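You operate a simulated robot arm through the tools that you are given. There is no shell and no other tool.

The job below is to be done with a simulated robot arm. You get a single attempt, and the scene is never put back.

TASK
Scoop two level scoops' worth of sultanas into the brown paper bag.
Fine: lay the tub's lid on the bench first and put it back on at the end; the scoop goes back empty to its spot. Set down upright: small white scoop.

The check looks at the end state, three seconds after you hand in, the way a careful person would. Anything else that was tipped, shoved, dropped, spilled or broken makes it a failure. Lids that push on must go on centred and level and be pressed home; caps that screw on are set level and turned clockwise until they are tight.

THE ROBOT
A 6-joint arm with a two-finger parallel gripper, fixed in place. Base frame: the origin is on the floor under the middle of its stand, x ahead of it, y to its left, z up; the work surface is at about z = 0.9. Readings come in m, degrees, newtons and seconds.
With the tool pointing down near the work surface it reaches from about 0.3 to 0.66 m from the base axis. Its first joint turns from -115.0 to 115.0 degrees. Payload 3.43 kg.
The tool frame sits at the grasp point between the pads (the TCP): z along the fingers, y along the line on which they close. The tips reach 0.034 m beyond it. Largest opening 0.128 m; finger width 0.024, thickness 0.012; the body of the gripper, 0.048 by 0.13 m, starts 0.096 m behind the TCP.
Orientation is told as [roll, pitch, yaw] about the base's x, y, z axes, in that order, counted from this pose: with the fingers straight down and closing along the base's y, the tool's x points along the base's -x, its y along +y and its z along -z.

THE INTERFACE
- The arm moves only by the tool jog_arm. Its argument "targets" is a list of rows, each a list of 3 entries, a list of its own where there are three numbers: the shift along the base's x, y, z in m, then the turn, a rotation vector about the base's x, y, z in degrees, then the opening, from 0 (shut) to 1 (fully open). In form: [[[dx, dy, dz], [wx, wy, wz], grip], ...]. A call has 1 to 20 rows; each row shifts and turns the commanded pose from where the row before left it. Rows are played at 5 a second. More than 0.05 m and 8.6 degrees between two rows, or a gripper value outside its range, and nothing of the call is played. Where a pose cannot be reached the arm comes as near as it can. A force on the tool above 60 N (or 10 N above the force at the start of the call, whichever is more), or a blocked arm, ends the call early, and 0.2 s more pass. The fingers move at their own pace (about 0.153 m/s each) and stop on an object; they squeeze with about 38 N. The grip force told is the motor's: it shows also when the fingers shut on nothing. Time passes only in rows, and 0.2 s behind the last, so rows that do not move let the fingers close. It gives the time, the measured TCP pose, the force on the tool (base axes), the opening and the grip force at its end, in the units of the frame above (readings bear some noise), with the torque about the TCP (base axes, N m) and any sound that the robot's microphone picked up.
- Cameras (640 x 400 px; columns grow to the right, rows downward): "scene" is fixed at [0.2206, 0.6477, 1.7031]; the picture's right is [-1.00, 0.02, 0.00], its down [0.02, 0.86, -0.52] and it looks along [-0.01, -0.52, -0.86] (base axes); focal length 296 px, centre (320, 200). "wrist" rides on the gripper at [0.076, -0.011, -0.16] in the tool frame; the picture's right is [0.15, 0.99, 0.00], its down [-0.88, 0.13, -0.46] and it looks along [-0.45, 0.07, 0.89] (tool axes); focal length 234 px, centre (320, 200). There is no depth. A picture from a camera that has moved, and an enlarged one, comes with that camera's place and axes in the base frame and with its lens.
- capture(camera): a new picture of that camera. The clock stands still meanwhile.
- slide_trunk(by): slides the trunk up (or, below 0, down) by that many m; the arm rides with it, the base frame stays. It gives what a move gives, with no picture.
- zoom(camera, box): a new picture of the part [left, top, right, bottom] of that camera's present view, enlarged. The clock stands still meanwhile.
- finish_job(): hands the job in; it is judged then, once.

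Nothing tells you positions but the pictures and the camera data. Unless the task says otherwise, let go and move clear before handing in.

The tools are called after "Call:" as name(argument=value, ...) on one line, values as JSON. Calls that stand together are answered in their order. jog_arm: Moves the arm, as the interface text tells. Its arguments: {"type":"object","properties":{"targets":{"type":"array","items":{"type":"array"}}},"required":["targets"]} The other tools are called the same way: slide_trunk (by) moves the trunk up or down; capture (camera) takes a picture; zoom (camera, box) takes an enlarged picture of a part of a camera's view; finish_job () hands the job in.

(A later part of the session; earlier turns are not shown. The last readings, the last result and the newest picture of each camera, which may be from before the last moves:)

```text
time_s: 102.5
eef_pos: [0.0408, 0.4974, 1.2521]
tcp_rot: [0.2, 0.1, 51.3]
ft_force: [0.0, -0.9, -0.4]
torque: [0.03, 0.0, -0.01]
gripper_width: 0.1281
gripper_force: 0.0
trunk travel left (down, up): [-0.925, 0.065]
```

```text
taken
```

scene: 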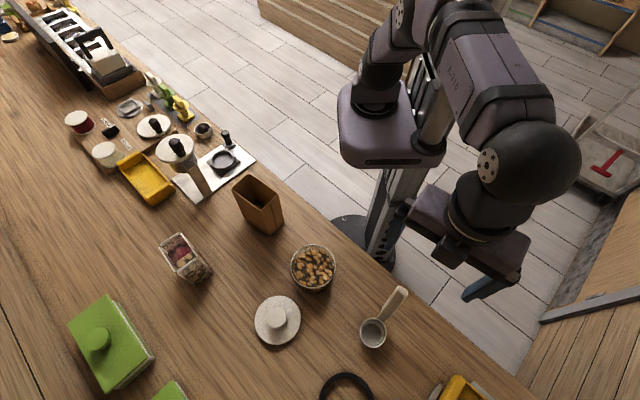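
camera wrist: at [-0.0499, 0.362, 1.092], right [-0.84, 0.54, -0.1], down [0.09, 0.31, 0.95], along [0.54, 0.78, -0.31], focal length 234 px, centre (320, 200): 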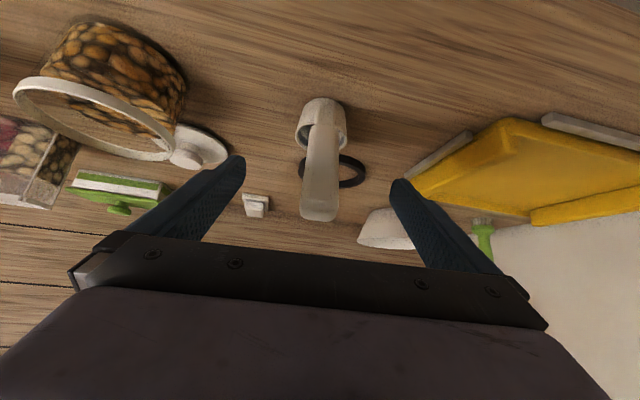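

The tool is vertical again and the scene looks tidy. Next I'll move above the lid on the bench, turning yaw back to zero, and re-measure the tub.

Call:
jog_arm(targets=[[[0.035, 0.0028, -0.0165], [0, 0, -6.41], 1], [[0.035, 0.0028, -0.0165], [0, 0, -6.41], 1], [[0.035, 0.0028, -0.0165], [0, 0, -6.41], 1], [[0.035, 0.0028, -0.0165], [0, 0, -6.41], 1], [[0.035, 0.0028, -0.0165], [0, 0, -6.41], 1], [[0.035, 0.0028, -0.0165], [0, 0, -6.41], 1], [[0.035, 0.0028, -0.0165], [0, 0, -6.41], 1], [[0.035, 0.0028, -0.0165], [0, 0, -6.41], 1], [[0, 0, 0], [0, 0, 0], 1], [[0, 0, 0], [0, 0, 0], 1]])

Call:
capture(camera="wrist")

Call:
zoom(camera="scene", box=[280, 230, 345, 300])

```text
time_s: 104.7
eef_pos: [0.3229, 0.5198, 1.1219]
tcp_rot: [0.4, 0.1, 0.1]
ft_force: [0.4, 1.0, -0.1]
torque: [-0.03, -0.01, 0.03]
gripper_width: 0.1282
gripper_force: 0.1
trunk travel left (down, up): [-0.925, 0.065]
```

```text
taken
camera wrist: at [0.2471, 0.5083, 1.2805], right [-0.15, 0.99, 0.0], down [0.88, 0.13, 0.46], along [0.45, 0.07, -0.89], focal length 234 px, centre (320, 200)
```

wrist: 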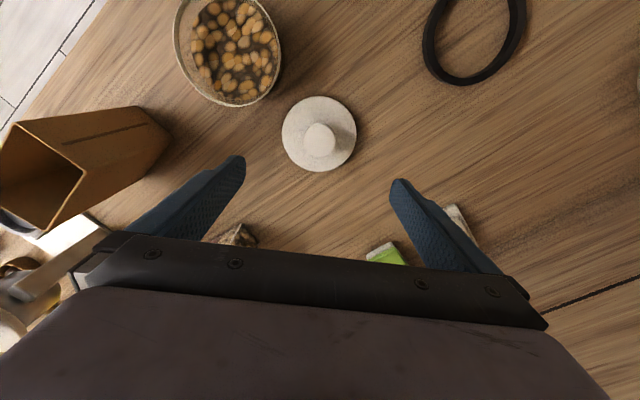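

```text
5.71 times, centred on (312, 265) of scene
camera zoom: at [0.2206, 0.6477, 1.7031], right [-1.0, 0.02, 0.0], down [0.02, 0.86, -0.52], along [-0.01, -0.52, -0.86], focal length 1693 px, centre (363, -171)
```

zoom: 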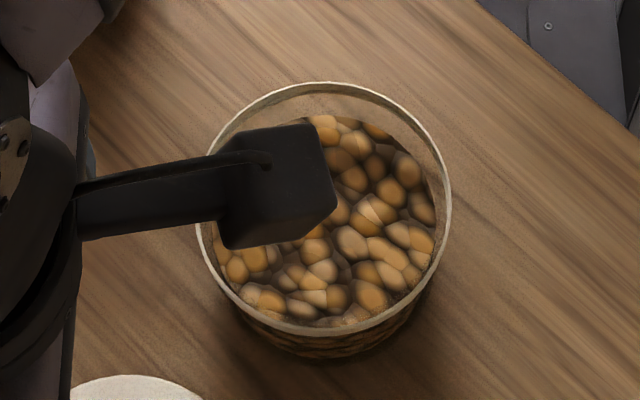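

The tub hasn't moved since the first scoop, and the lid knob is right under the gripper. I'll trim the small roll error and descend to the same height at which I released the lid.

Call:
jog_arm(targets=[[[-0.0018, 0.0004, -0.04], [-0.3, 0, 0], 1], [[0, 0, -0.05], [0, 0, 0], 1], [[0, 0, -0.04], [0, 0, 0], 1], [[0, 0, -0.025], [0, 0, 0], 1], [[0, 0, -0.014], [0, 0, 0], 1], [[0, 0, 0], [0, 0, 0], 1], [[0, 0, 0], [0, 0, 0], 1]])

Call:
zoom(camera="wrist", box=[230, 90, 410, 240])

```text
time_s: 106.3
eef_pos: [0.3193, 0.5222, 0.9533]
tcp_rot: [0.0, 0.0, 0.1]
ft_force: [-0.3, -0.1, -1.4]
torque: [0.04, 0.02, 0.02]
gripper_width: 0.1278
gripper_force: 0.0
trunk travel left (down, up): [-0.925, 0.065]
```

```text
2.67 times, centred on (320, 165) of wrist
camera zoom: at [0.2442, 0.51, 1.1128], right [-0.15, 0.99, 0.0], down [0.88, 0.13, 0.46], along [0.45, 0.07, -0.89], focal length 624 px, centre (320, 293)
```

zoom: 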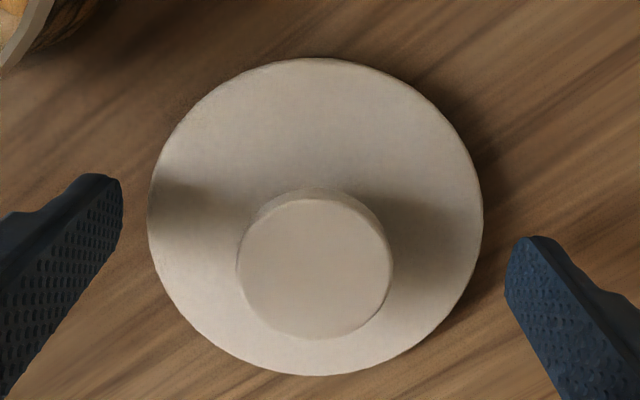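

Compared with my earlier grip image, the lid is offset by about 1.5 mm. I'll correct that and close on the knob.

Call:
jog_arm(targets=[[[0.0012, -0.0015, -0.001], [0, 0, -0.1], 1], [[0, 0, 0], [0, 0, 0], 0.7], [[0, 0, 0], [0, 0, 0], 0.45], [[0, 0, 0], [0, 0, 0], 0.3], [[0, 0, 0], [0, 0, 0], 0.25], [[0, 0, 0], [0, 0, 0], 0.25]])

Call:
zoom(camera="wrist", box=[240, 90, 400, 240])

```text
time_s: 107.7
eef_pos: [0.3204, 0.5195, 0.9514]
tcp_rot: [0.0, 0.1, 0.0]
ft_force: [-0.5, -0.5, 0.1]
torque: [0.0, 0.0, -0.01]
gripper_width: 0.0452
gripper_force: 38.3
trunk travel left (down, up): [-0.925, 0.065]
```

```text
2.67 times, centred on (320, 165) of wrist
camera zoom: at [0.2456, 0.5087, 1.1118], right [-0.15, 0.99, 0.0], down [0.88, 0.13, 0.46], along [0.45, 0.07, -0.89], focal length 624 px, centre (320, 293)
```

zoom: 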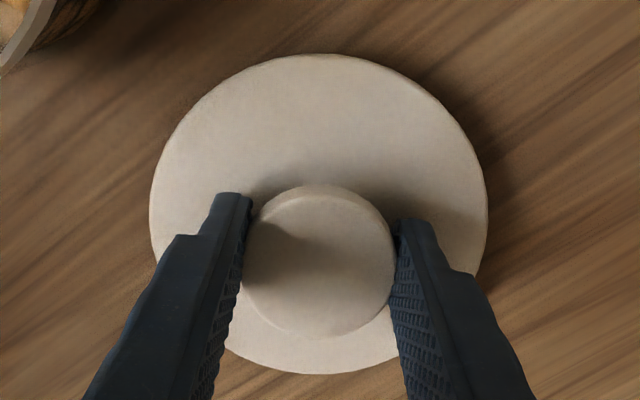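

The grip matches the original one. I'll lift the lid and carry it over the shifted tub centre, hovering above the rim first.

Call:
jog_arm(targets=[[[0, 0, 0.01], [0, 0, 0], 0.25], [[0, 0, 0.04], [0, 0, 0], 0.25], [[0, 0, 0.05], [0, 0, 0], 0.25], [[0, 0, 0.05], [0, 0, 0], 0.25], [[-0.0226, -0.0286, 0], [0, 0, 0], 0.25], [[-0.0226, -0.0286, 0], [0, 0, 0], 0.25], [[-0.0226, -0.0286, 0], [0, 0, 0], 0.25], [[-0.0227, -0.0285, 0], [0, 0, 0], 0.25], [[0, 0, -0.03], [0, 0, 0], 0.25], [[0, 0, -0.025], [0, 0, 0], 0.25], [[0, 0, 0], [0, 0, 0], 0.25], [[0, 0, 0], [0, 0, 0], 0.25]])

Call:
zoom(camera="scene", box=[270, 215, 360, 305])

Call:
zoom(camera="wrist", box=[240, 80, 400, 240])

```text
time_s: 110.3
eef_pos: [0.2302, 0.4077, 1.0463]
tcp_rot: [-0.1, 0.0, -0.1]
ft_force: [0.7, 0.2, 0.4]
torque: [0.0, 0.02, -0.02]
gripper_width: 0.045
gripper_force: 38.0
trunk travel left (down, up): [-0.925, 0.065]
```

```text
4.44 times, centred on (315, 260) of scene
camera zoom: at [0.2206, 0.6477, 1.7031], right [-1.0, 0.02, 0.0], down [0.02, 0.86, -0.52], along [-0.01, -0.52, -0.86], focal length 1317 px, centre (342, -67)
```

zoom: 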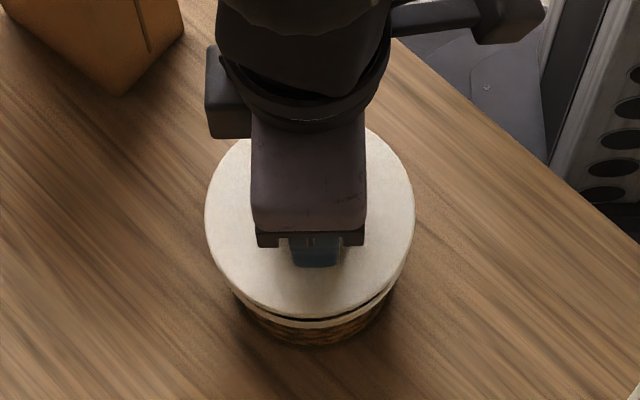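

```text
2.50 times, centred on (320, 160) of wrist
camera zoom: at [0.1551, 0.3958, 1.205], right [-0.15, 0.99, 0.0], down [0.88, 0.13, 0.46], along [0.45, 0.07, -0.89], focal length 585 px, centre (320, 300)
```

zoom: 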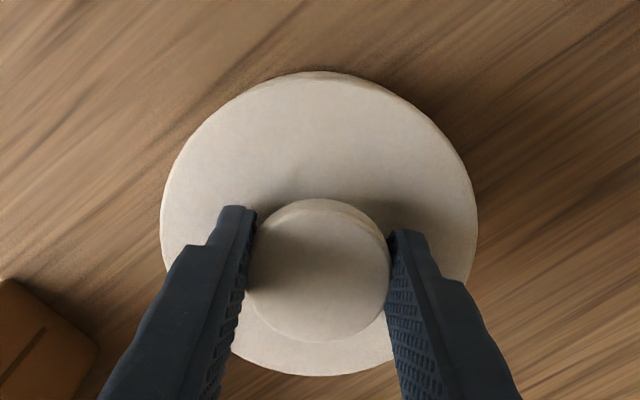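

The lid appears concentric in x. I'll take repeated pose readings to settle y precisely.

Call:
jog_arm(targets=[[[0, 0, 0], [0, 0, 0], 0.25]])

Call:
jog_arm(targets=[[[0, 0, 0], [0, 0, 0], 0.25]])

Call:
jog_arm(targets=[[[0, 0, 0], [0, 0, 0], 0.25]])

Call:
zoom(camera="scene", box=[285, 250, 345, 300])

```text
time_s: 110.7
eef_pos: [0.2302, 0.4063, 1.0449]
tcp_rot: [0.0, 0.0, 0.0]
ft_force: [-0.4, -1.1, 0.1]
torque: [0.0, -0.02, 0.0]
gripper_width: 0.0451
gripper_force: 38.1
trunk travel left (down, up): [-0.925, 0.065]
```

```text
time_s: 111.1
eef_pos: [0.2304, 0.4059, 1.0454]
tcp_rot: [0.0, -0.1, 0.0]
ft_force: [0.2, 0.2, -0.5]
torque: [0.04, 0.0, -0.02]
gripper_width: 0.045
gripper_force: 38.1
trunk travel left (down, up): [-0.925, 0.065]
```

```text
time_s: 111.5
eef_pos: [0.2303, 0.4072, 1.0462]
tcp_rot: [0.0, 0.0, 0.1]
ft_force: [1.3, 0.4, -0.3]
torque: [-0.01, -0.01, 0.01]
gripper_width: 0.045
gripper_force: 37.8
trunk travel left (down, up): [-0.925, 0.065]
```

```text
8.00 times, centred on (315, 275) of scene
camera zoom: at [0.2206, 0.6477, 1.7031], right [-1.0, 0.02, 0.0], down [0.02, 0.86, -0.52], along [-0.01, -0.52, -0.86], focal length 2370 px, centre (360, -400)
```

zoom: 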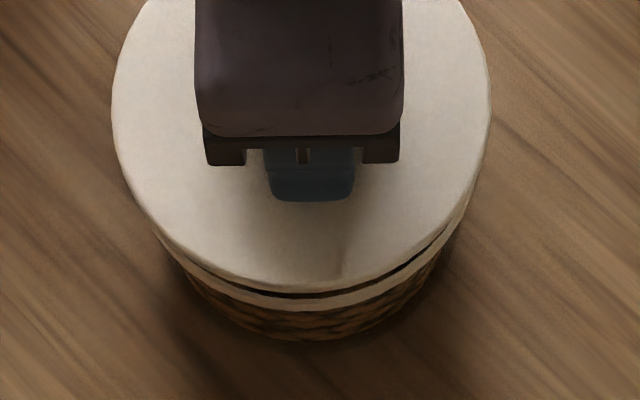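

The averages say the lid sits about 1.6 mm too far in y. I'll correct that and lower to just above contact.

Call:
jog_arm(targets=[[[0.0005, -0.0015, -0.004], [0, 0, 0], 0.25], [[0, 0, -0.004], [0, 0, 0], 0.25], [[0, 0, -0.003], [0, 0, 0], 0.25], [[0, 0, 0], [0, 0, 0], 0.25], [[0, 0, 0], [0, 0, 0], 0.25]])

Call:
zoom(camera="scene", box=[285, 250, 345, 300])

Call:
zoom(camera="wrist", box=[240, 80, 400, 240])

```text
time_s: 112.7
eef_pos: [0.2306, 0.4056, 1.0333]
tcp_rot: [0.1, 0.1, 0.0]
ft_force: [0.5, 0.2, -1.4]
torque: [-0.01, 0.0, 0.0]
gripper_width: 0.045
gripper_force: 38.2
trunk travel left (down, up): [-0.925, 0.065]
```

```text
8.00 times, centred on (315, 275) of scene
camera zoom: at [0.2206, 0.6477, 1.7031], right [-1.0, 0.02, 0.0], down [0.02, 0.86, -0.52], along [-0.01, -0.52, -0.86], focal length 2370 px, centre (360, -400)
```

zoom: 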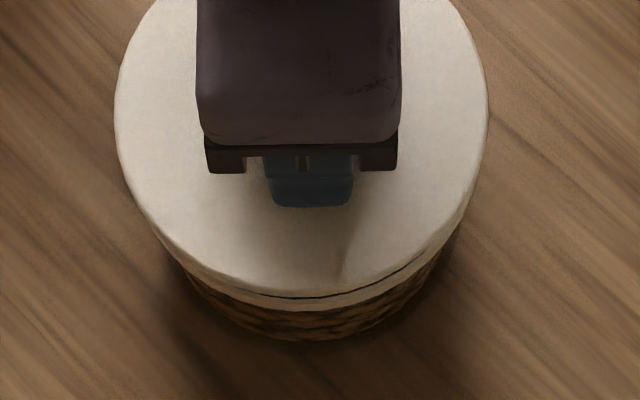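

```text
2.50 times, centred on (320, 160) of wrist
camera zoom: at [0.1555, 0.394, 1.1937], right [-0.15, 0.99, 0.0], down [0.88, 0.13, 0.45], along [0.45, 0.07, -0.89], focal length 585 px, centre (320, 300)
```

zoom: 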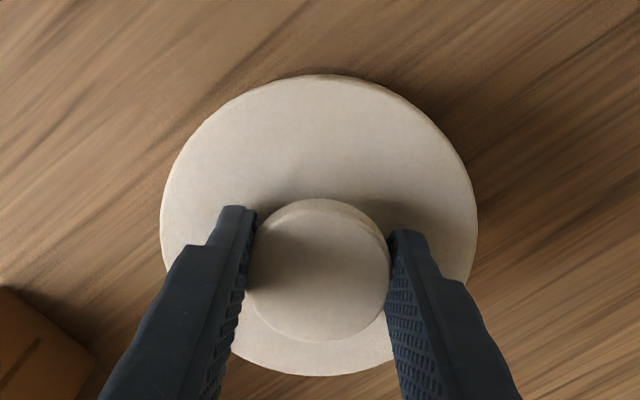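

The lid is concentric with the rim in the views. I'll lower it in fine steps to contact.

Call:
jog_arm(targets=[[[0, 0, -0.0015], [0, 0, 0], 0.25], [[0, 0, -0.0015], [0, 0, 0], 0.25], [[0, 0, 0], [0, 0, 0], 0.25]])

Call:
zoom(camera="scene", box=[285, 250, 345, 300])

```text
time_s: 113.5
eef_pos: [0.2304, 0.4033, 1.032]
tcp_rot: [0.0, 0.0, 0.0]
ft_force: [-0.3, 0.0, -0.1]
torque: [0.0, -0.02, -0.02]
gripper_width: 0.0452
gripper_force: 38.2
trunk travel left (down, up): [-0.925, 0.065]
```

```text
8.00 times, centred on (315, 275) of scene
camera zoom: at [0.2206, 0.6477, 1.7031], right [-1.0, 0.02, 0.0], down [0.02, 0.86, -0.52], along [-0.01, -0.52, -0.86], focal length 2370 px, centre (360, -400)
```

zoom: 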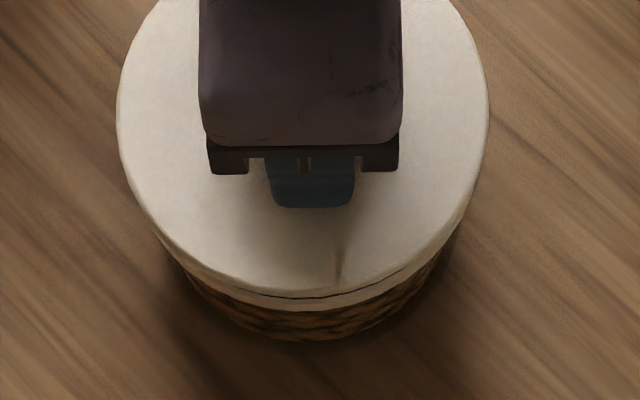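

Call:
jog_arm(targets=[[[0, 0, -0.001], [0, 0, 0], 0.25], [[0, 0, -0.001], [0, 0, 0], 0.25], [[0, 0, 0], [0, 0, 0], 0.25]])

Call:
zoom(camera="scene", box=[285, 250, 345, 300])

```text
time_s: 114.3
eef_pos: [0.2305, 0.4035, 1.0298]
tcp_rot: [0.0, 0.0, -0.1]
ft_force: [-0.5, -0.3, -0.9]
torque: [-0.01, -0.03, 0.0]
gripper_width: 0.0451
gripper_force: 37.9
trunk travel left (down, up): [-0.925, 0.065]
```

```text
8.00 times, centred on (315, 275) of scene
camera zoom: at [0.2206, 0.6477, 1.7031], right [-1.0, 0.02, 0.0], down [0.02, 0.86, -0.52], along [-0.01, -0.52, -0.86], focal length 2370 px, centre (360, -400)
```

zoom: 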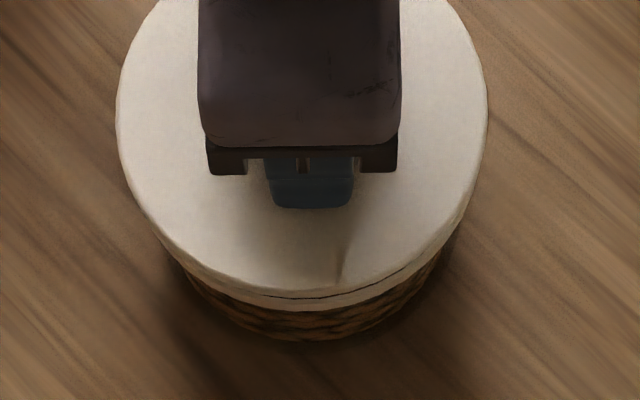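

Call:
jog_arm(targets=[[[0, 0, -0.001], [0, 0, 0], 0.25], [[0, 0, -0.001], [0, 0, 0], 0.25], [[0, 0, 0], [0, 0, 0], 0.25]])

Call:
zoom(camera="scene", box=[285, 250, 345, 300])

```text
time_s: 115.1
eef_pos: [0.2312, 0.404, 1.03]
tcp_rot: [0.2, -0.1, 0.0]
ft_force: [-0.5, 0.5, 13.2]
torque: [-0.12, 0.14, -0.14]
gripper_width: 0.045
gripper_force: 37.9
trunk travel left (down, up): [-0.925, 0.065]
```

```text
8.00 times, centred on (315, 275) of scene
camera zoom: at [0.2206, 0.6477, 1.7031], right [-1.0, 0.02, 0.0], down [0.02, 0.86, -0.52], along [-0.01, -0.52, -0.86], focal length 2370 px, centre (360, -400)
```

zoom: 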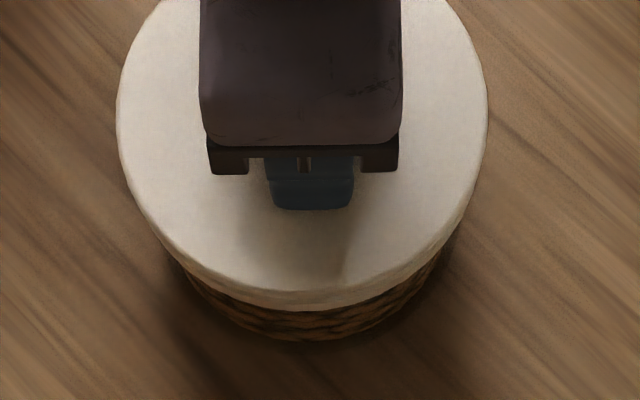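

Contact at 13 N, and the dark gap between lid and rim has closed evenly. I'll press gently a bit more to make sure it is fully home and level.

Call:
jog_arm(targets=[[[0, 0, -0.001], [0, 0, 0], 0.25], [[0, 0, -0.001], [0, 0, 0], 0.25], [[0, 0, 0], [0, 0, 0], 0.25]])

Call:
zoom(camera="scene", box=[285, 250, 345, 300])

Call:
zoom(camera="wrist", box=[240, 80, 400, 240])

```text
time_s: 115.9
eef_pos: [0.2299, 0.405, 1.0282]
tcp_rot: [0.4, -0.2, 0.0]
ft_force: [-0.8, -0.3, 33.7]
torque: [0.01, -0.07, -0.14]
gripper_width: 0.045
gripper_force: 37.9
trunk travel left (down, up): [-0.925, 0.065]
```

```text
8.00 times, centred on (315, 275) of scene
camera zoom: at [0.2206, 0.6477, 1.7031], right [-1.0, 0.02, 0.0], down [0.02, 0.86, -0.52], along [-0.01, -0.52, -0.86], focal length 2370 px, centre (360, -400)
```

zoom: 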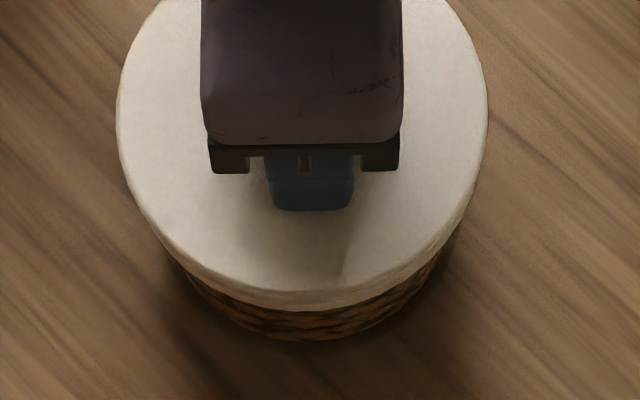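

```text
2.50 times, centred on (320, 160) of wrist
camera zoom: at [0.1548, 0.392, 1.1878], right [-0.15, 0.99, 0.01], down [0.88, 0.13, 0.46], along [0.45, 0.07, -0.89], focal length 585 px, centre (320, 300)
```

zoom: 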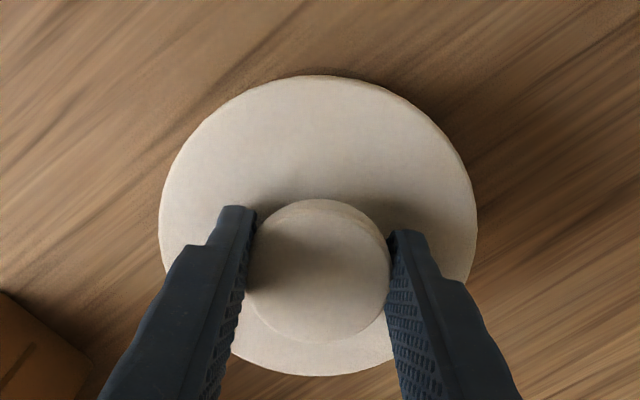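

It's firm at 34 N with the lid flush all round. I'll take off the load, release, and rise straight up.

Call:
jog_arm(targets=[[[0, 0, 0.0015], [0, 0, 0], 0.25], [[0, 0, 0.0015], [0, 0, 0], 0.25], [[0, 0, 0], [0, 0, 0], 0.25]])

```text
time_s: 116.7
eef_pos: [0.2304, 0.4042, 1.0287]
tcp_rot: [0.0, 0.0, 0.0]
ft_force: [2.1, 4.8, 14.0]
torque: [0.19, -0.36, 0.03]
gripper_width: 0.0449
gripper_force: 38.5
trunk travel left (down, up): [-0.925, 0.065]
```

Call:
jog_arm(targets=[[[0, 0, 0.001], [0, 0, 0], 0.25], [[0, 0, 0], [0, 0, 0], 0.25]])

```text
time_s: 117.3
eef_pos: [0.2298, 0.4031, 1.0283]
tcp_rot: [-0.2, 0.2, 0.0]
ft_force: [-0.1, -0.1, 0.7]
torque: [0.04, -0.01, -0.01]
gripper_width: 0.045
gripper_force: 37.8
trunk travel left (down, up): [-0.925, 0.065]
```

The load is off at 0.7 N. I'm opening the fingers and rising straight up.

Call:
jog_arm(targets=[[[0, 0, 0], [0, 0, 0], 0.38], [[0, 0, 0], [0, 0, 0], 0.45], [[0, 0, 0], [0, 0, 0], 0.7], [[0, 0, 0], [0, 0, 0], 1], [[0, 0, 0], [0, 0, 0], 1], [[0, 0, 0.03], [0, 0, 0], 1], [[0, 0, 0.05], [0, 0, 0], 1], [[0, 0, 0.05], [0, 0, 0], 1], [[-0.03, -0.02, 0.05], [0, 0, 0], 1], [[-0.04, -0.04, 0.02], [0, 0, 0], 1], [[-0.04, -0.03, 0.02], [0, 0, 0], 1], [[0, 0, 0], [0, 0, 0], 1]])

Call:
capture(camera="scene")

Call:
capture(camera="wrist")

Call:
zoom(camera="scene", box=[220, 160, 440, 360])

```text
refused: row 9 steps farther than a row can; nothing moved
```

```text
taken
```

scene: 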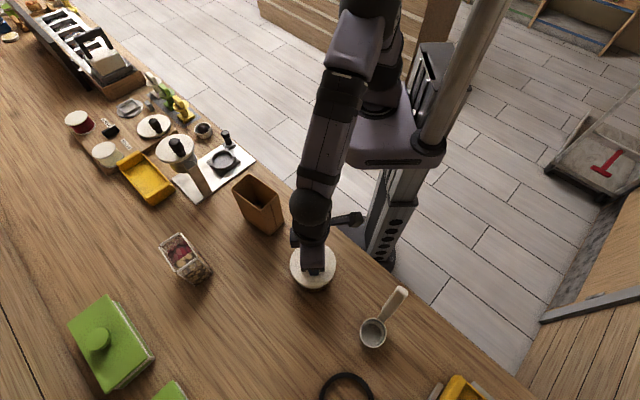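

```text
taken
camera wrist: at [0.1554, 0.393, 1.1882], right [-0.15, 0.99, 0.0], down [0.88, 0.13, 0.45], along [0.45, 0.06, -0.89], focal length 234 px, centre (320, 200)
```

wrist: 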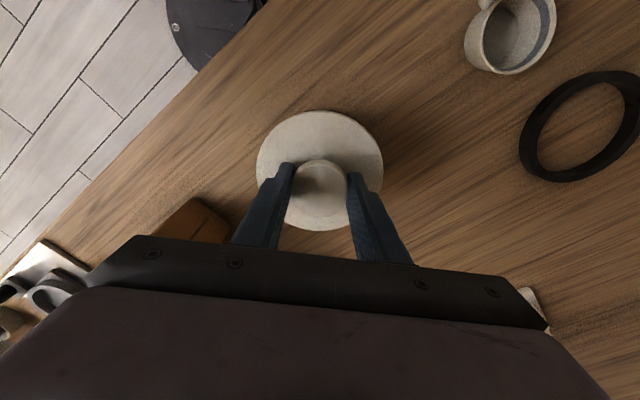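

```text
2.00 times, centred on (330, 260) of scene
camera zoom: at [0.2206, 0.6477, 1.7031], right [-1.0, 0.02, 0.0], down [0.02, 0.86, -0.52], along [-0.01, -0.52, -0.86], focal length 592 px, centre (300, 80)
```

zoom: 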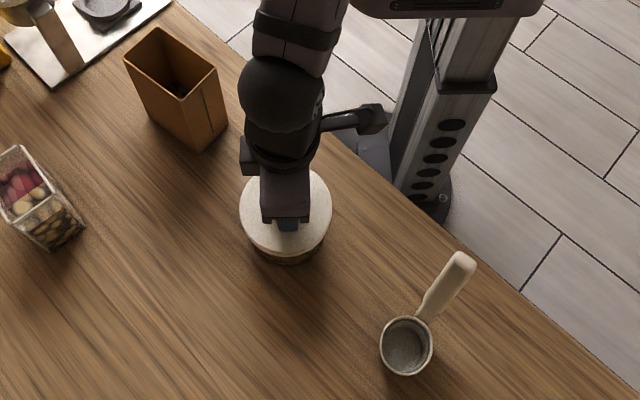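

That call was refused because one row was too long, so nothing moved. I'll repeat it with shorter steps.

Call:
jog_arm(targets=[[[0, 0, 0], [0, 0, 0], 0.38], [[0, 0, 0], [0, 0, 0], 0.45], [[0, 0, 0], [0, 0, 0], 0.7], [[0, 0, 0], [0, 0, 0], 1], [[0, 0, 0], [0, 0, 0], 1], [[0, 0, 0.03], [0, 0, 0], 1], [[0, 0, 0.045], [0, 0, 0], 1], [[0, 0, 0.045], [0, 0, 0], 1], [[0, 0, 0.045], [0, 0, 0], 1], [[-0.03, -0.02, 0.02], [0, 0, 0], 1], [[-0.03, -0.03, 0.02], [0, 0, 0], 1], [[-0.03, -0.03, 0.01], [0, 0, 0], 1], [[0, 0, 0], [0, 0, 0], 1]])

Call:
capture(camera="scene")

Call:
zoom(camera="scene", box=[220, 160, 440, 360])

Call:
zoom(camera="scene", box=[280, 230, 345, 300])

Call:
capture(camera="wrist")

```text
time_s: 120.1
eef_pos: [0.1408, 0.3231, 1.2462]
tcp_rot: [-0.1, 0.1, 0.0]
ft_force: [-1.5, 0.1, -0.2]
torque: [0.0, 0.01, 0.01]
gripper_width: 0.1282
gripper_force: 0.2
trunk travel left (down, up): [-0.925, 0.065]
```

```text
taken
```

scene: 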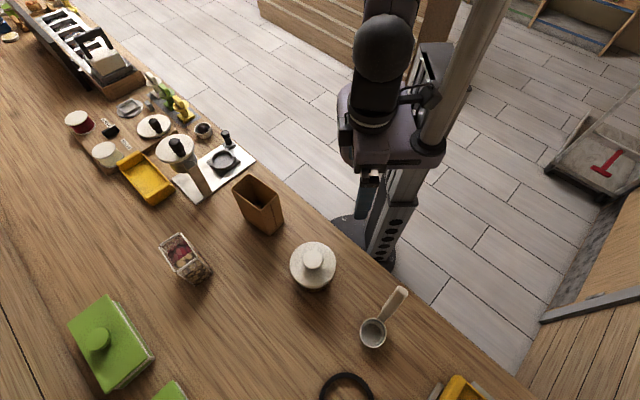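

```text
2.00 times, centred on (330, 260) of scene
camera zoom: at [0.2206, 0.6477, 1.7031], right [-1.0, 0.02, 0.0], down [0.02, 0.86, -0.52], along [-0.01, -0.52, -0.86], focal length 592 px, centre (300, 80)
```

zoom: 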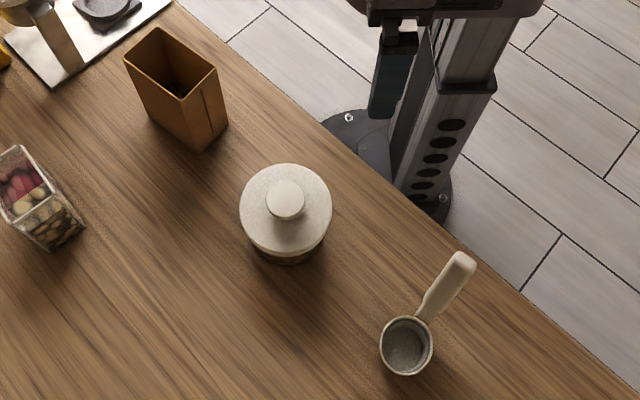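

```text
5.71 times, centred on (312, 265) of scene
camera zoom: at [0.2206, 0.6477, 1.7031], right [-1.0, 0.02, 0.0], down [0.02, 0.86, -0.52], along [-0.01, -0.52, -0.86], focal length 1693 px, centre (363, -171)
```

zoom: 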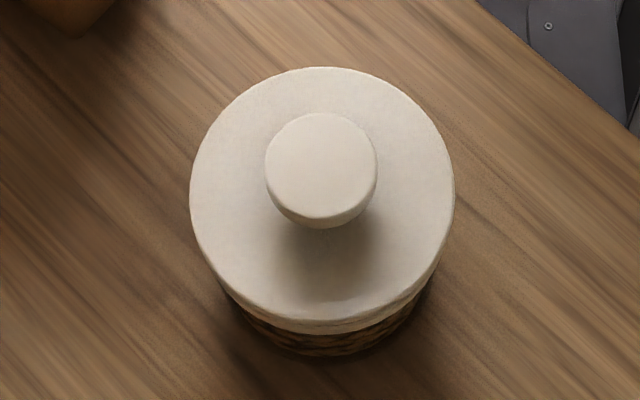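

```text
taken
camera wrist: at [0.0661, 0.3131, 1.4057], right [-0.15, 0.99, 0.0], down [0.88, 0.13, 0.45], along [0.45, 0.07, -0.89], focal length 234 px, centre (320, 200)
```

wrist: 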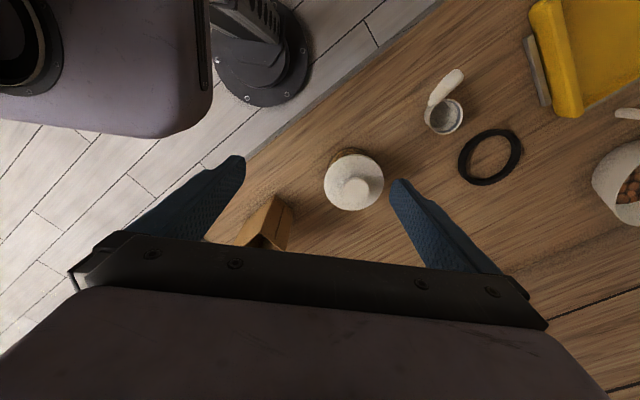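

The lid is back on, the scoop stands on its spot and the bag stands upright. A last detailed check of the lid seam, the bag interior and the scoop follows.

Call:
zoom(camera="scene", box=[288, 262, 338, 302])

Call:
zoom(camera="scene", box=[225, 165, 295, 240])

Call:
zoom(camera="scene", box=[340, 270, 430, 360])

Call:
zoom(camera="wrist", box=[310, 130, 400, 220])

```text
10.00 times, centred on (313, 282) of scene
camera zoom: at [0.2206, 0.6477, 1.7031], right [-1.0, 0.02, 0.0], down [0.02, 0.86, -0.52], along [-0.01, -0.52, -0.86], focal length 2963 px, centre (390, -620)
```

zoom: 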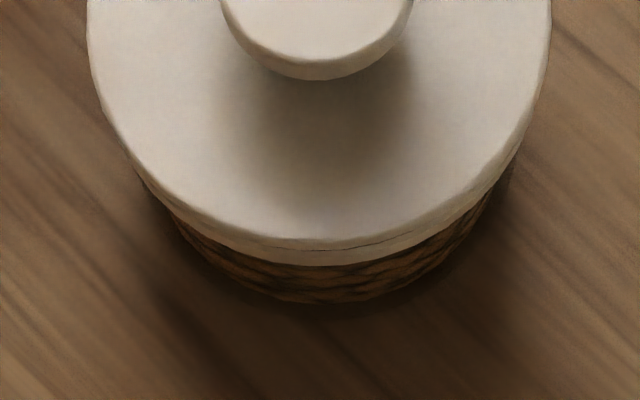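

```text
5.33 times, centred on (260, 202) of scene
camera zoom: at [0.2206, 0.6477, 1.7031], right [-1.0, 0.02, 0.0], down [0.02, 0.86, -0.52], along [-0.01, -0.52, -0.86], focal length 1580 px, centre (640, 187)
```

zoom: 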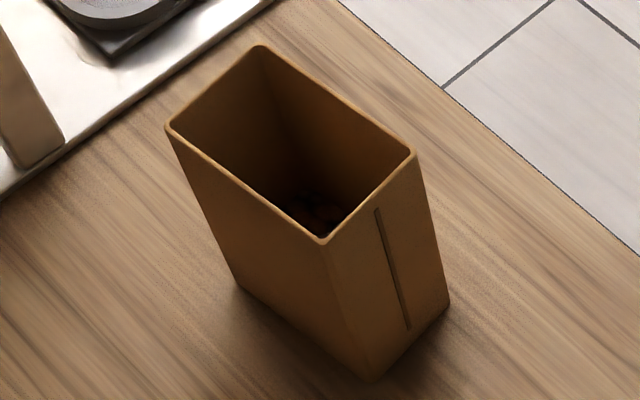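

```text
4.44 times, centred on (385, 315) of scene
camera zoom: at [0.2206, 0.6477, 1.7031], right [-1.0, 0.02, 0.0], down [0.02, 0.86, -0.52], along [-0.01, -0.52, -0.86], focal length 1317 px, centre (31, -311)
```

zoom: 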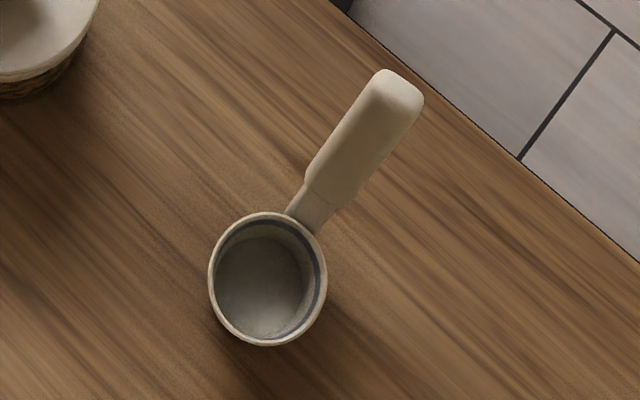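

```text
4.44 times, centred on (355, 175) of wrist
camera zoom: at [0.0661, 0.3131, 1.4057], right [-0.15, 0.99, 0.0], down [0.88, 0.13, 0.45], along [0.45, 0.07, -0.89], focal length 1041 px, centre (164, 311)
```

zoom: 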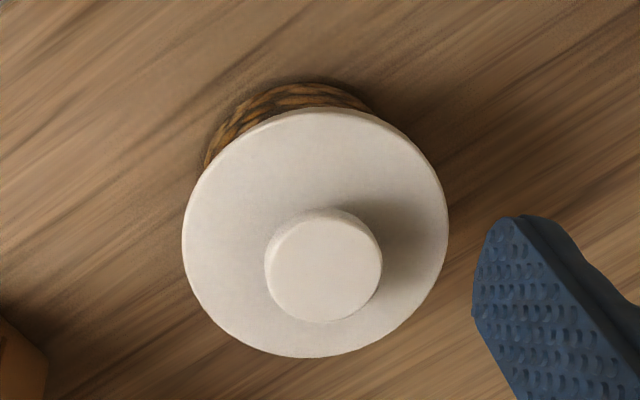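

A faint hairline seam has reappeared on one side, so the lid may have risen slightly as I eased off before releasing. I'll close the fingers and press the knob straight down from above so it is properly home.

Call:
jog_arm(targets=[[[0.0225, 0.02035, 0], [0, 0, 0], 0.5], [[0.0225, 0.02035, 0], [0, 0, 0], 0.2], [[0.0225, 0.02035, 0], [0, 0, 0], 0], [[0.0223, 0.02035, 0], [0, 0, 0], 0], [[0, 0, -0.04], [0, 0, 0], 0], [[0, 0, -0.04], [0, 0, 0], 0], [[0, 0, -0.04], [0, 0, 0], 0], [[0, 0, -0.03], [0, 0, 0], 0], [[0, 0, -0.02], [0, 0, 0], 0], [[0, 0, 0], [0, 0, 0], 0]])

Call:
capture(camera="wrist")

Call:
zoom(camera="scene", box=[270, 215, 360, 305])

```text
time_s: 122.3
eef_pos: [0.2321, 0.4057, 1.0752]
tcp_rot: [0.0, 0.0, 0.0]
ft_force: [0.2, 0.0, 0.3]
torque: [-0.02, -0.03, -0.01]
gripper_width: 0.0
gripper_force: 33.2
trunk travel left (down, up): [-0.925, 0.065]
```

```text
taken
camera wrist: at [0.1569, 0.3941, 1.2339], right [-0.15, 0.99, 0.0], down [0.88, 0.13, 0.46], along [0.45, 0.07, -0.89], focal length 234 px, centre (320, 200)
```

wrist: 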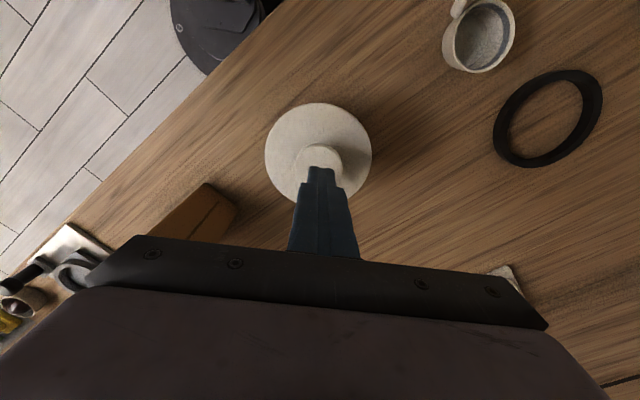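

```text
4.44 times, centred on (315, 260) of scene
camera zoom: at [0.2206, 0.6477, 1.7031], right [-1.0, 0.02, 0.0], down [0.02, 0.86, -0.52], along [-0.01, -0.52, -0.86], focal length 1317 px, centre (342, -67)
```

zoom: 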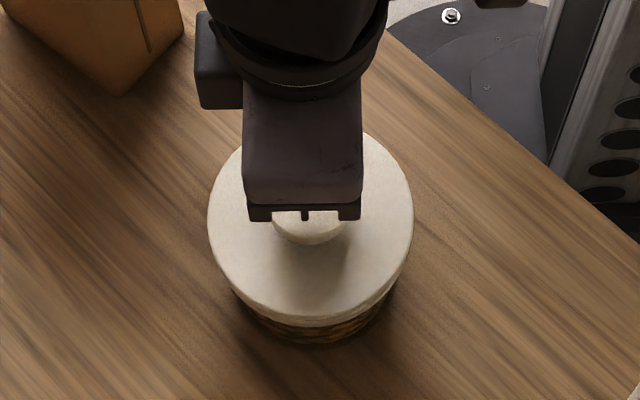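

Call:
zoom(camera="wrist", box=[250, 90, 390, 230])

```text
2.86 times, centred on (320, 160) of wrist
camera zoom: at [0.1569, 0.3941, 1.2339], right [-0.15, 0.99, 0.0], down [0.88, 0.13, 0.46], along [0.45, 0.07, -0.89], focal length 669 px, centre (320, 314)
```

zoom: 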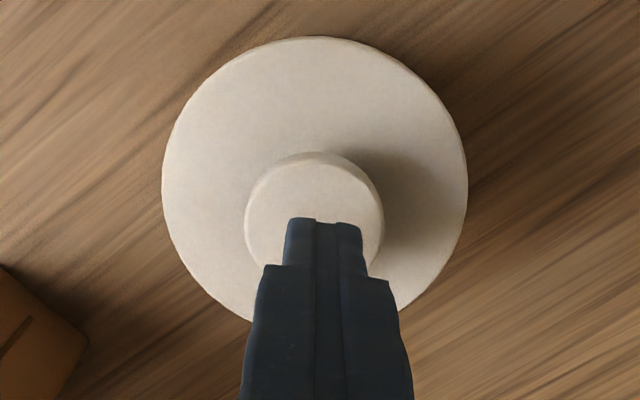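

The closed fingertips are centred over the knob to within 2 mm. I'll descend gently and press.

Call:
jog_arm(targets=[[[0.0005, -0.0015, -0.008], [0, 0, 0], 0], [[0, 0, -0.005], [0, 0, 0], 0], [[0, 0, -0.002], [0, 0, 0], 0], [[0, 0, 0], [0, 0, 0], 0]])

```text
time_s: 123.3
eef_pos: [0.2312, 0.4036, 1.0593]
tcp_rot: [0.0, -0.1, 0.0]
ft_force: [-0.4, -0.9, -0.3]
torque: [0.0, 0.01, -0.01]
gripper_width: 0.0
gripper_force: 33.3
trunk travel left (down, up): [-0.925, 0.065]
```

Call:
jog_arm(targets=[[[0, 0, -0.002], [0, 0, 0], 0], [[0, 0, -0.0015], [0, 0, 0], 0], [[0, 0, 0], [0, 0, 0], 0]])

```text
time_s: 124.1
eef_pos: [0.2329, 0.4031, 1.0542]
tcp_rot: [0.0, 0.2, 0.0]
ft_force: [-1.0, 1.0, 0.8]
torque: [0.03, 0.03, -0.02]
gripper_width: 0.0001
gripper_force: 32.6
trunk travel left (down, up): [-0.925, 0.065]
```

Call:
jog_arm(targets=[[[0, 0, -0.0015], [0, 0, 0], 0], [[0, 0, -0.0015], [0, 0, 0], 0], [[0, 0, 0], [0, 0, 0], 0]])

```text
time_s: 124.9
eef_pos: [0.2307, 0.4047, 1.0545]
tcp_rot: [0.2, 0.0, 0.0]
ft_force: [0.4, 0.2, 10.0]
torque: [0.01, 0.01, 0.03]
gripper_width: 0.0002
gripper_force: 33.6
trunk travel left (down, up): [-0.925, 0.065]
```

Contact at 10 N with no torque, so the push is central. I'll press a little more, to around 30 N.

Call:
jog_arm(targets=[[[0, 0, -0.001], [0, 0, 0], 0], [[0, 0, -0.001], [0, 0, 0], 0], [[0, 0, 0], [0, 0, 0], 0], [[0, 0, 0], [0, 0, 0], 0]])

Call:
zoom(camera="scene", box=[288, 262, 338, 302])

```text
time_s: 125.9
eef_pos: [0.2319, 0.4038, 1.0543]
tcp_rot: [0.5, -0.3, 0.0]
ft_force: [-0.8, 2.0, 33.1]
torque: [0.06, 0.06, 0.02]
gripper_width: 0.0003
gripper_force: 32.9
trunk travel left (down, up): [-0.925, 0.065]
```

```text
10.00 times, centred on (313, 282) of scene
camera zoom: at [0.2206, 0.6477, 1.7031], right [-1.0, 0.02, 0.0], down [0.02, 0.86, -0.52], along [-0.01, -0.52, -0.86], focal length 2963 px, centre (390, -620)
```

zoom: 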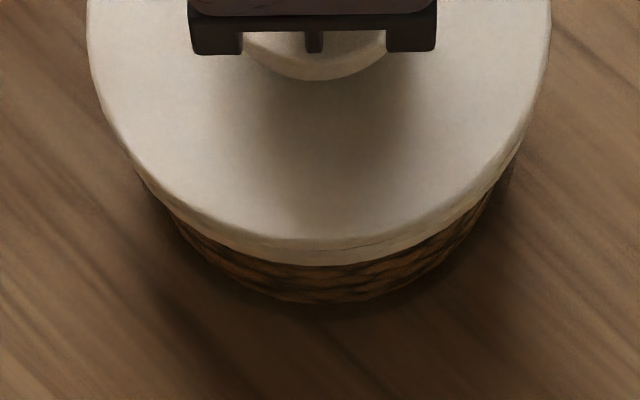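

With 33 N the height didn't change (1.0545 → 1.0543), so the lid is fully home and the faint line is just the joint. I'll rise straight up, move clear and take a last look.

Call:
jog_arm(targets=[[[0, 0, 0.002], [0, 0, 0], 0], [[0, 0, 0.004], [0, 0, 0], 0], [[0, 0, 0.02], [0, 0, 0], 0], [[0, 0, 0.04], [0, 0, 0], 0], [[0, 0, 0.045], [0, 0, 0], 0.3], [[0, 0, 0.045], [0, 0, 0], 0.5], [[-0.03, -0.02, 0.02], [0, 0, 0], 0.5], [[-0.03, -0.03, 0.02], [0, 0, 0], 0.5], [[-0.03, -0.03, 0.01], [0, 0, 0], 0.5], [[0, 0, 0], [0, 0, 0], 0.5]])

Call:
capture(camera="scene")

Call:
zoom(camera="scene", box=[280, 230, 345, 300])

Call:
capture(camera="wrist")

```text
time_s: 128.1
eef_pos: [0.1425, 0.3242, 1.2544]
tcp_rot: [-0.1, 0.1, -0.1]
ft_force: [0.9, 0.3, -0.1]
torque: [-0.01, 0.05, 0.04]
gripper_width: 0.0639
gripper_force: 0.1
trunk travel left (down, up): [-0.925, 0.065]
```

```text
taken
```

scene: 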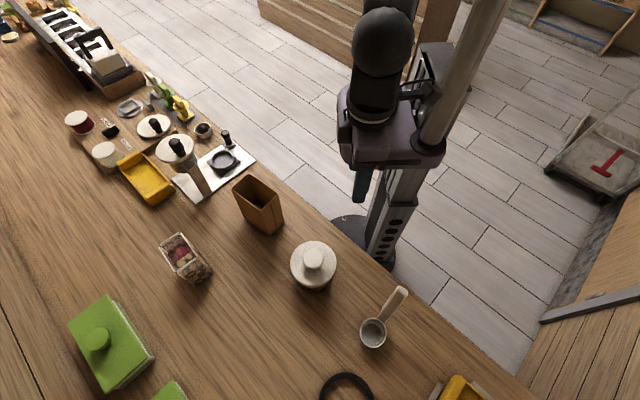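

```text
5.71 times, centred on (312, 265) of scene
camera zoom: at [0.2206, 0.6477, 1.7031], right [-1.0, 0.02, 0.0], down [0.02, 0.86, -0.52], along [-0.01, -0.52, -0.86], focal length 1693 px, centre (363, -171)
```

zoom: 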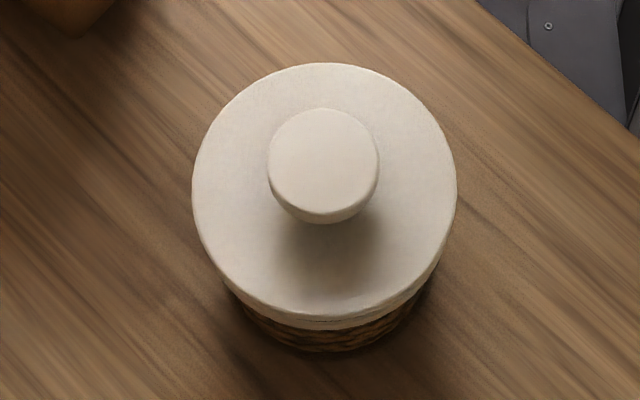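

```text
taken
camera wrist: at [0.0681, 0.314, 1.4134], right [-0.15, 0.99, 0.0], down [0.88, 0.13, 0.45], along [0.45, 0.07, -0.89], focal length 234 px, centre (320, 200)
```

wrist: 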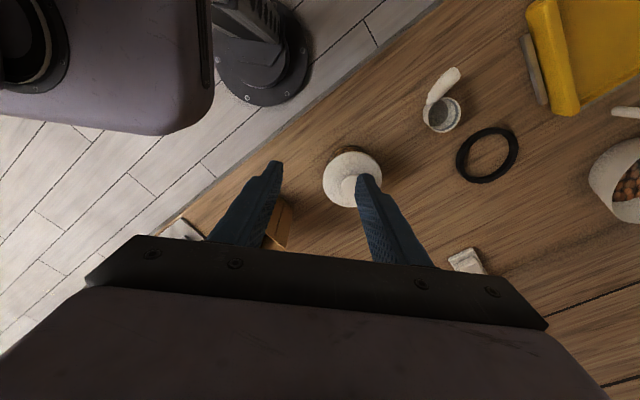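

The lid or tub moved about 2 mm during the press. I'll check that the lid is still centred and level on the tub.

Call:
zoom(camera="scene", box=[288, 262, 338, 302])

Call:
zoom(camera="wrist", box=[310, 130, 400, 220])

```text
10.00 times, centred on (313, 282) of scene
camera zoom: at [0.2206, 0.6477, 1.7031], right [-1.0, 0.02, 0.0], down [0.02, 0.86, -0.52], along [-0.01, -0.52, -0.86], focal length 2963 px, centre (390, -620)
```

zoom: 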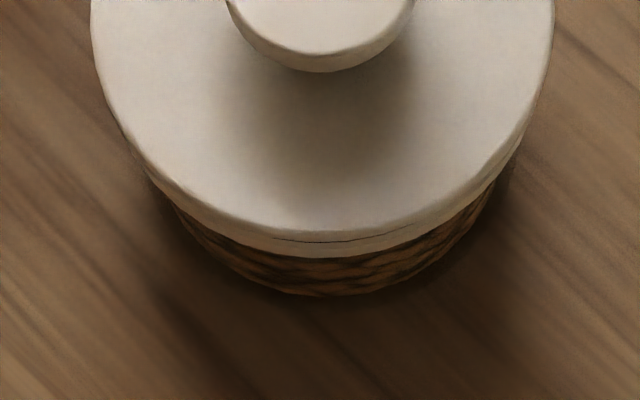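

```text
4.44 times, centred on (355, 175) of wrist
camera zoom: at [0.0681, 0.314, 1.4134], right [-0.15, 0.99, 0.0], down [0.88, 0.13, 0.45], along [0.45, 0.07, -0.89], focal length 1041 px, centre (164, 311)
```

zoom: 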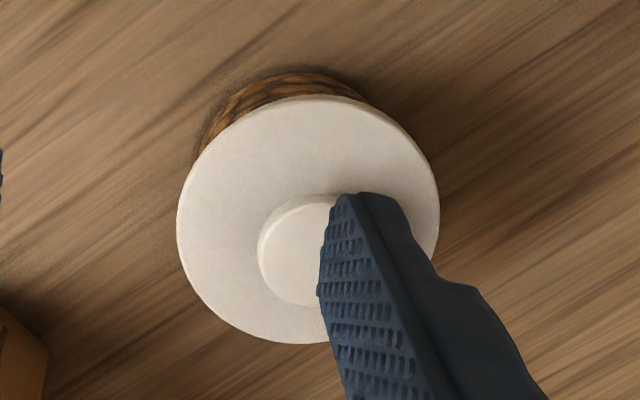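

The tub and lid moved together, so the lid's seating didn't change. I'll compare it directly with the original zoom from the start.

Call:
zoom(camera="scene", box=[220, 160, 350, 300])

Call:
zoom(camera="scene", box=[300, 275, 330, 295])

```text
2.86 times, centred on (285, 230) of scene
camera zoom: at [0.2206, 0.6477, 1.7031], right [-1.0, 0.02, 0.0], down [0.02, 0.86, -0.52], along [-0.01, -0.52, -0.86], focal length 846 px, centre (420, 114)
```

zoom: 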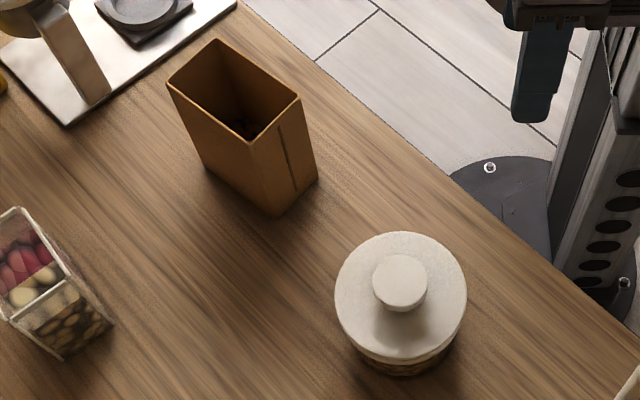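

```text
16.00 times, centred on (315, 285) of scene
camera zoom: at [0.2206, 0.6477, 1.7031], right [-1.0, 0.02, 0.0], down [0.02, 0.86, -0.52], along [-0.01, -0.52, -0.86], focal length 4740 px, centre (400, -1160)
```

zoom: 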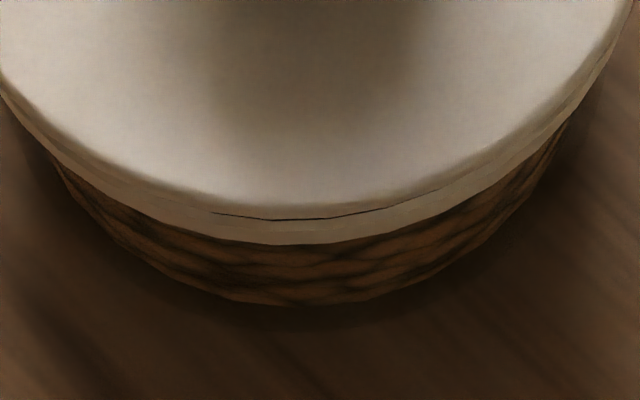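

Call:
jog_arm(targets=[[[0, -0.03, 0], [0, 0, 0], 0.5], [[0, -0.03, 0], [0, 0, 0], 0.5], [[0, 0, 0], [0, 0, 0], 0.5]])

Call:
zoom(camera="wrist", box=[340, 110, 420, 190])

Call:
capture(camera="wrist")

```text
time_s: 128.9
eef_pos: [0.1437, 0.2656, 1.2551]
tcp_rot: [0.1, 0.1, 0.1]
ft_force: [-0.3, 0.2, -0.1]
torque: [-0.02, 0.0, -0.01]
gripper_width: 0.0643
gripper_force: 0.1
trunk travel left (down, up): [-0.925, 0.065]
```

```text
5.00 times, centred on (380, 150) of wrist
camera zoom: at [0.0689, 0.2542, 1.4144], right [-0.15, 0.99, 0.0], down [0.88, 0.13, 0.45], along [0.45, 0.07, -0.89], focal length 1171 px, centre (20, 450)
```

zoom: 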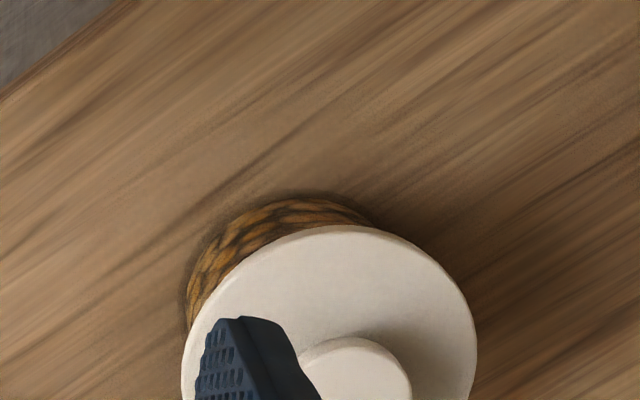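

```text
taken
camera wrist: at [0.0689, 0.2542, 1.4144], right [-0.15, 0.99, 0.0], down [0.88, 0.13, 0.45], along [0.45, 0.07, -0.89], focal length 234 px, centre (320, 200)
```

wrist: 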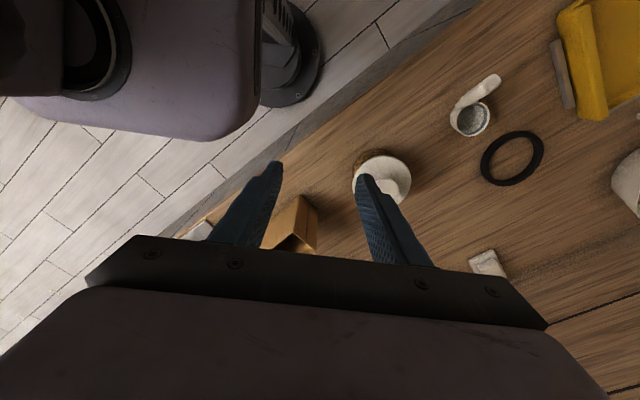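

Call:
zoom(camera="wrist", box=[360, 140, 400, 170])

Call:
zoom(camera="scene", box=[285, 235, 345, 300])

```text
13.33 times, centred on (380, 155) of wrist
camera zoom: at [0.0689, 0.2542, 1.4144], right [-0.15, 0.99, 0.0], down [0.88, 0.13, 0.45], along [0.45, 0.07, -0.89], focal length 3122 px, centre (-480, 800)
```

zoom: 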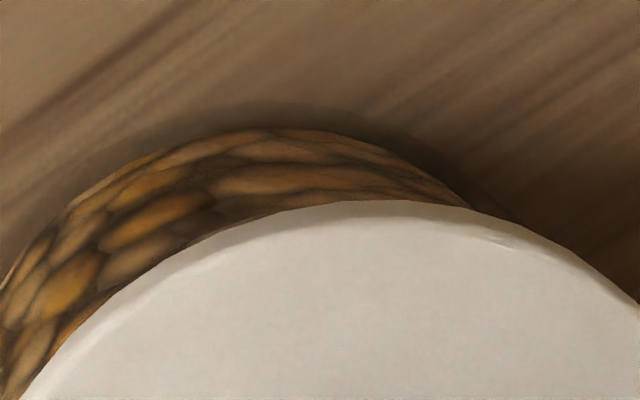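

```text
6.15 times, centred on (315, 268) of scene
camera zoom: at [0.2206, 0.6477, 1.7031], right [-1.0, 0.02, 0.0], down [0.02, 0.86, -0.52], along [-0.01, -0.52, -0.86], focal length 1823 px, centre (351, -215)
```

zoom: 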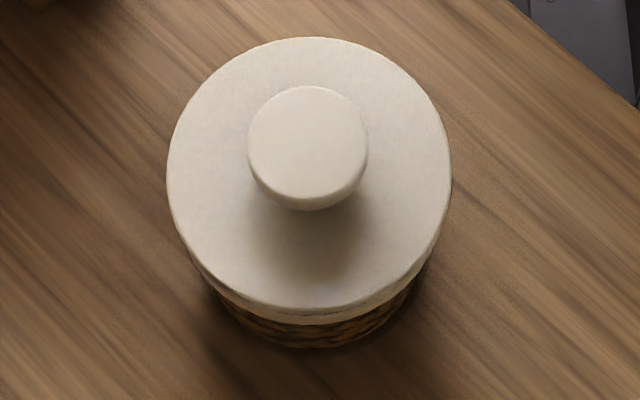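

From this side no rim band shows under the lid, while it does on the other side, so the lid may sit a few millimetres off centre. I'll look at it from a lower side angle before deciding.

Call:
jog_arm(targets=[[[-0.0128, 0.023, -0.012], [0, -7.5, 0], 0.5], [[-0.0128, 0.023, -0.012], [0, -7.5, 0], 0.5], [[-0.0128, 0.023, -0.012], [0, -7.5, 0], 0.5], [[-0.0128, 0.023, -0.012], [0, -7.5, 0], 0.5], [[-0.0128, 0.023, -0.012], [0, -7.5, 0], 0.5], [[-0.0128, 0.023, -0.012], [0, -7.5, 0], 0.5], [[0, 0, 0], [0, 0, 0], 0.5]])

Call:
capture(camera="wrist")

```text
time_s: 130.7
eef_pos: [0.1041, 0.4044, 1.1997]
tcp_rot: [2.9, -44.0, -6.8]
ft_force: [0.5, -0.3, -0.6]
torque: [0.0, 0.01, -0.02]
gripper_width: 0.0638
gripper_force: 0.0
out of reach, approached as far as the arm can: row 6
trunk travel left (down, up): [-0.925, 0.065]
stopped in row 7: the arm was blocked; the commanded pose is now the measured one
```

```text
taken
camera wrist: at [-0.0612, 0.4053, 1.2601], right [-0.02, 1.0, -0.07], down [0.32, 0.07, 0.94], along [0.95, 0.0, -0.32], focal length 234 px, centre (320, 200)
```

wrist: 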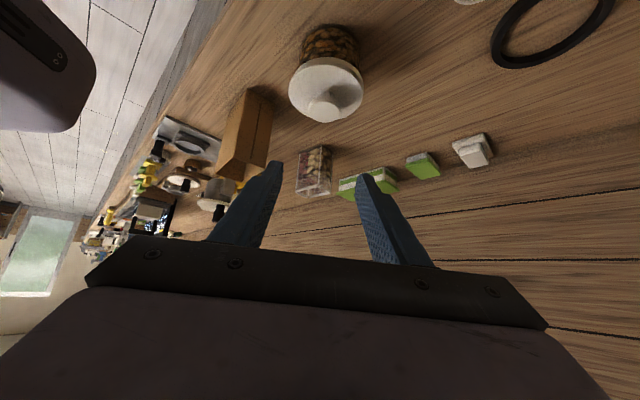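

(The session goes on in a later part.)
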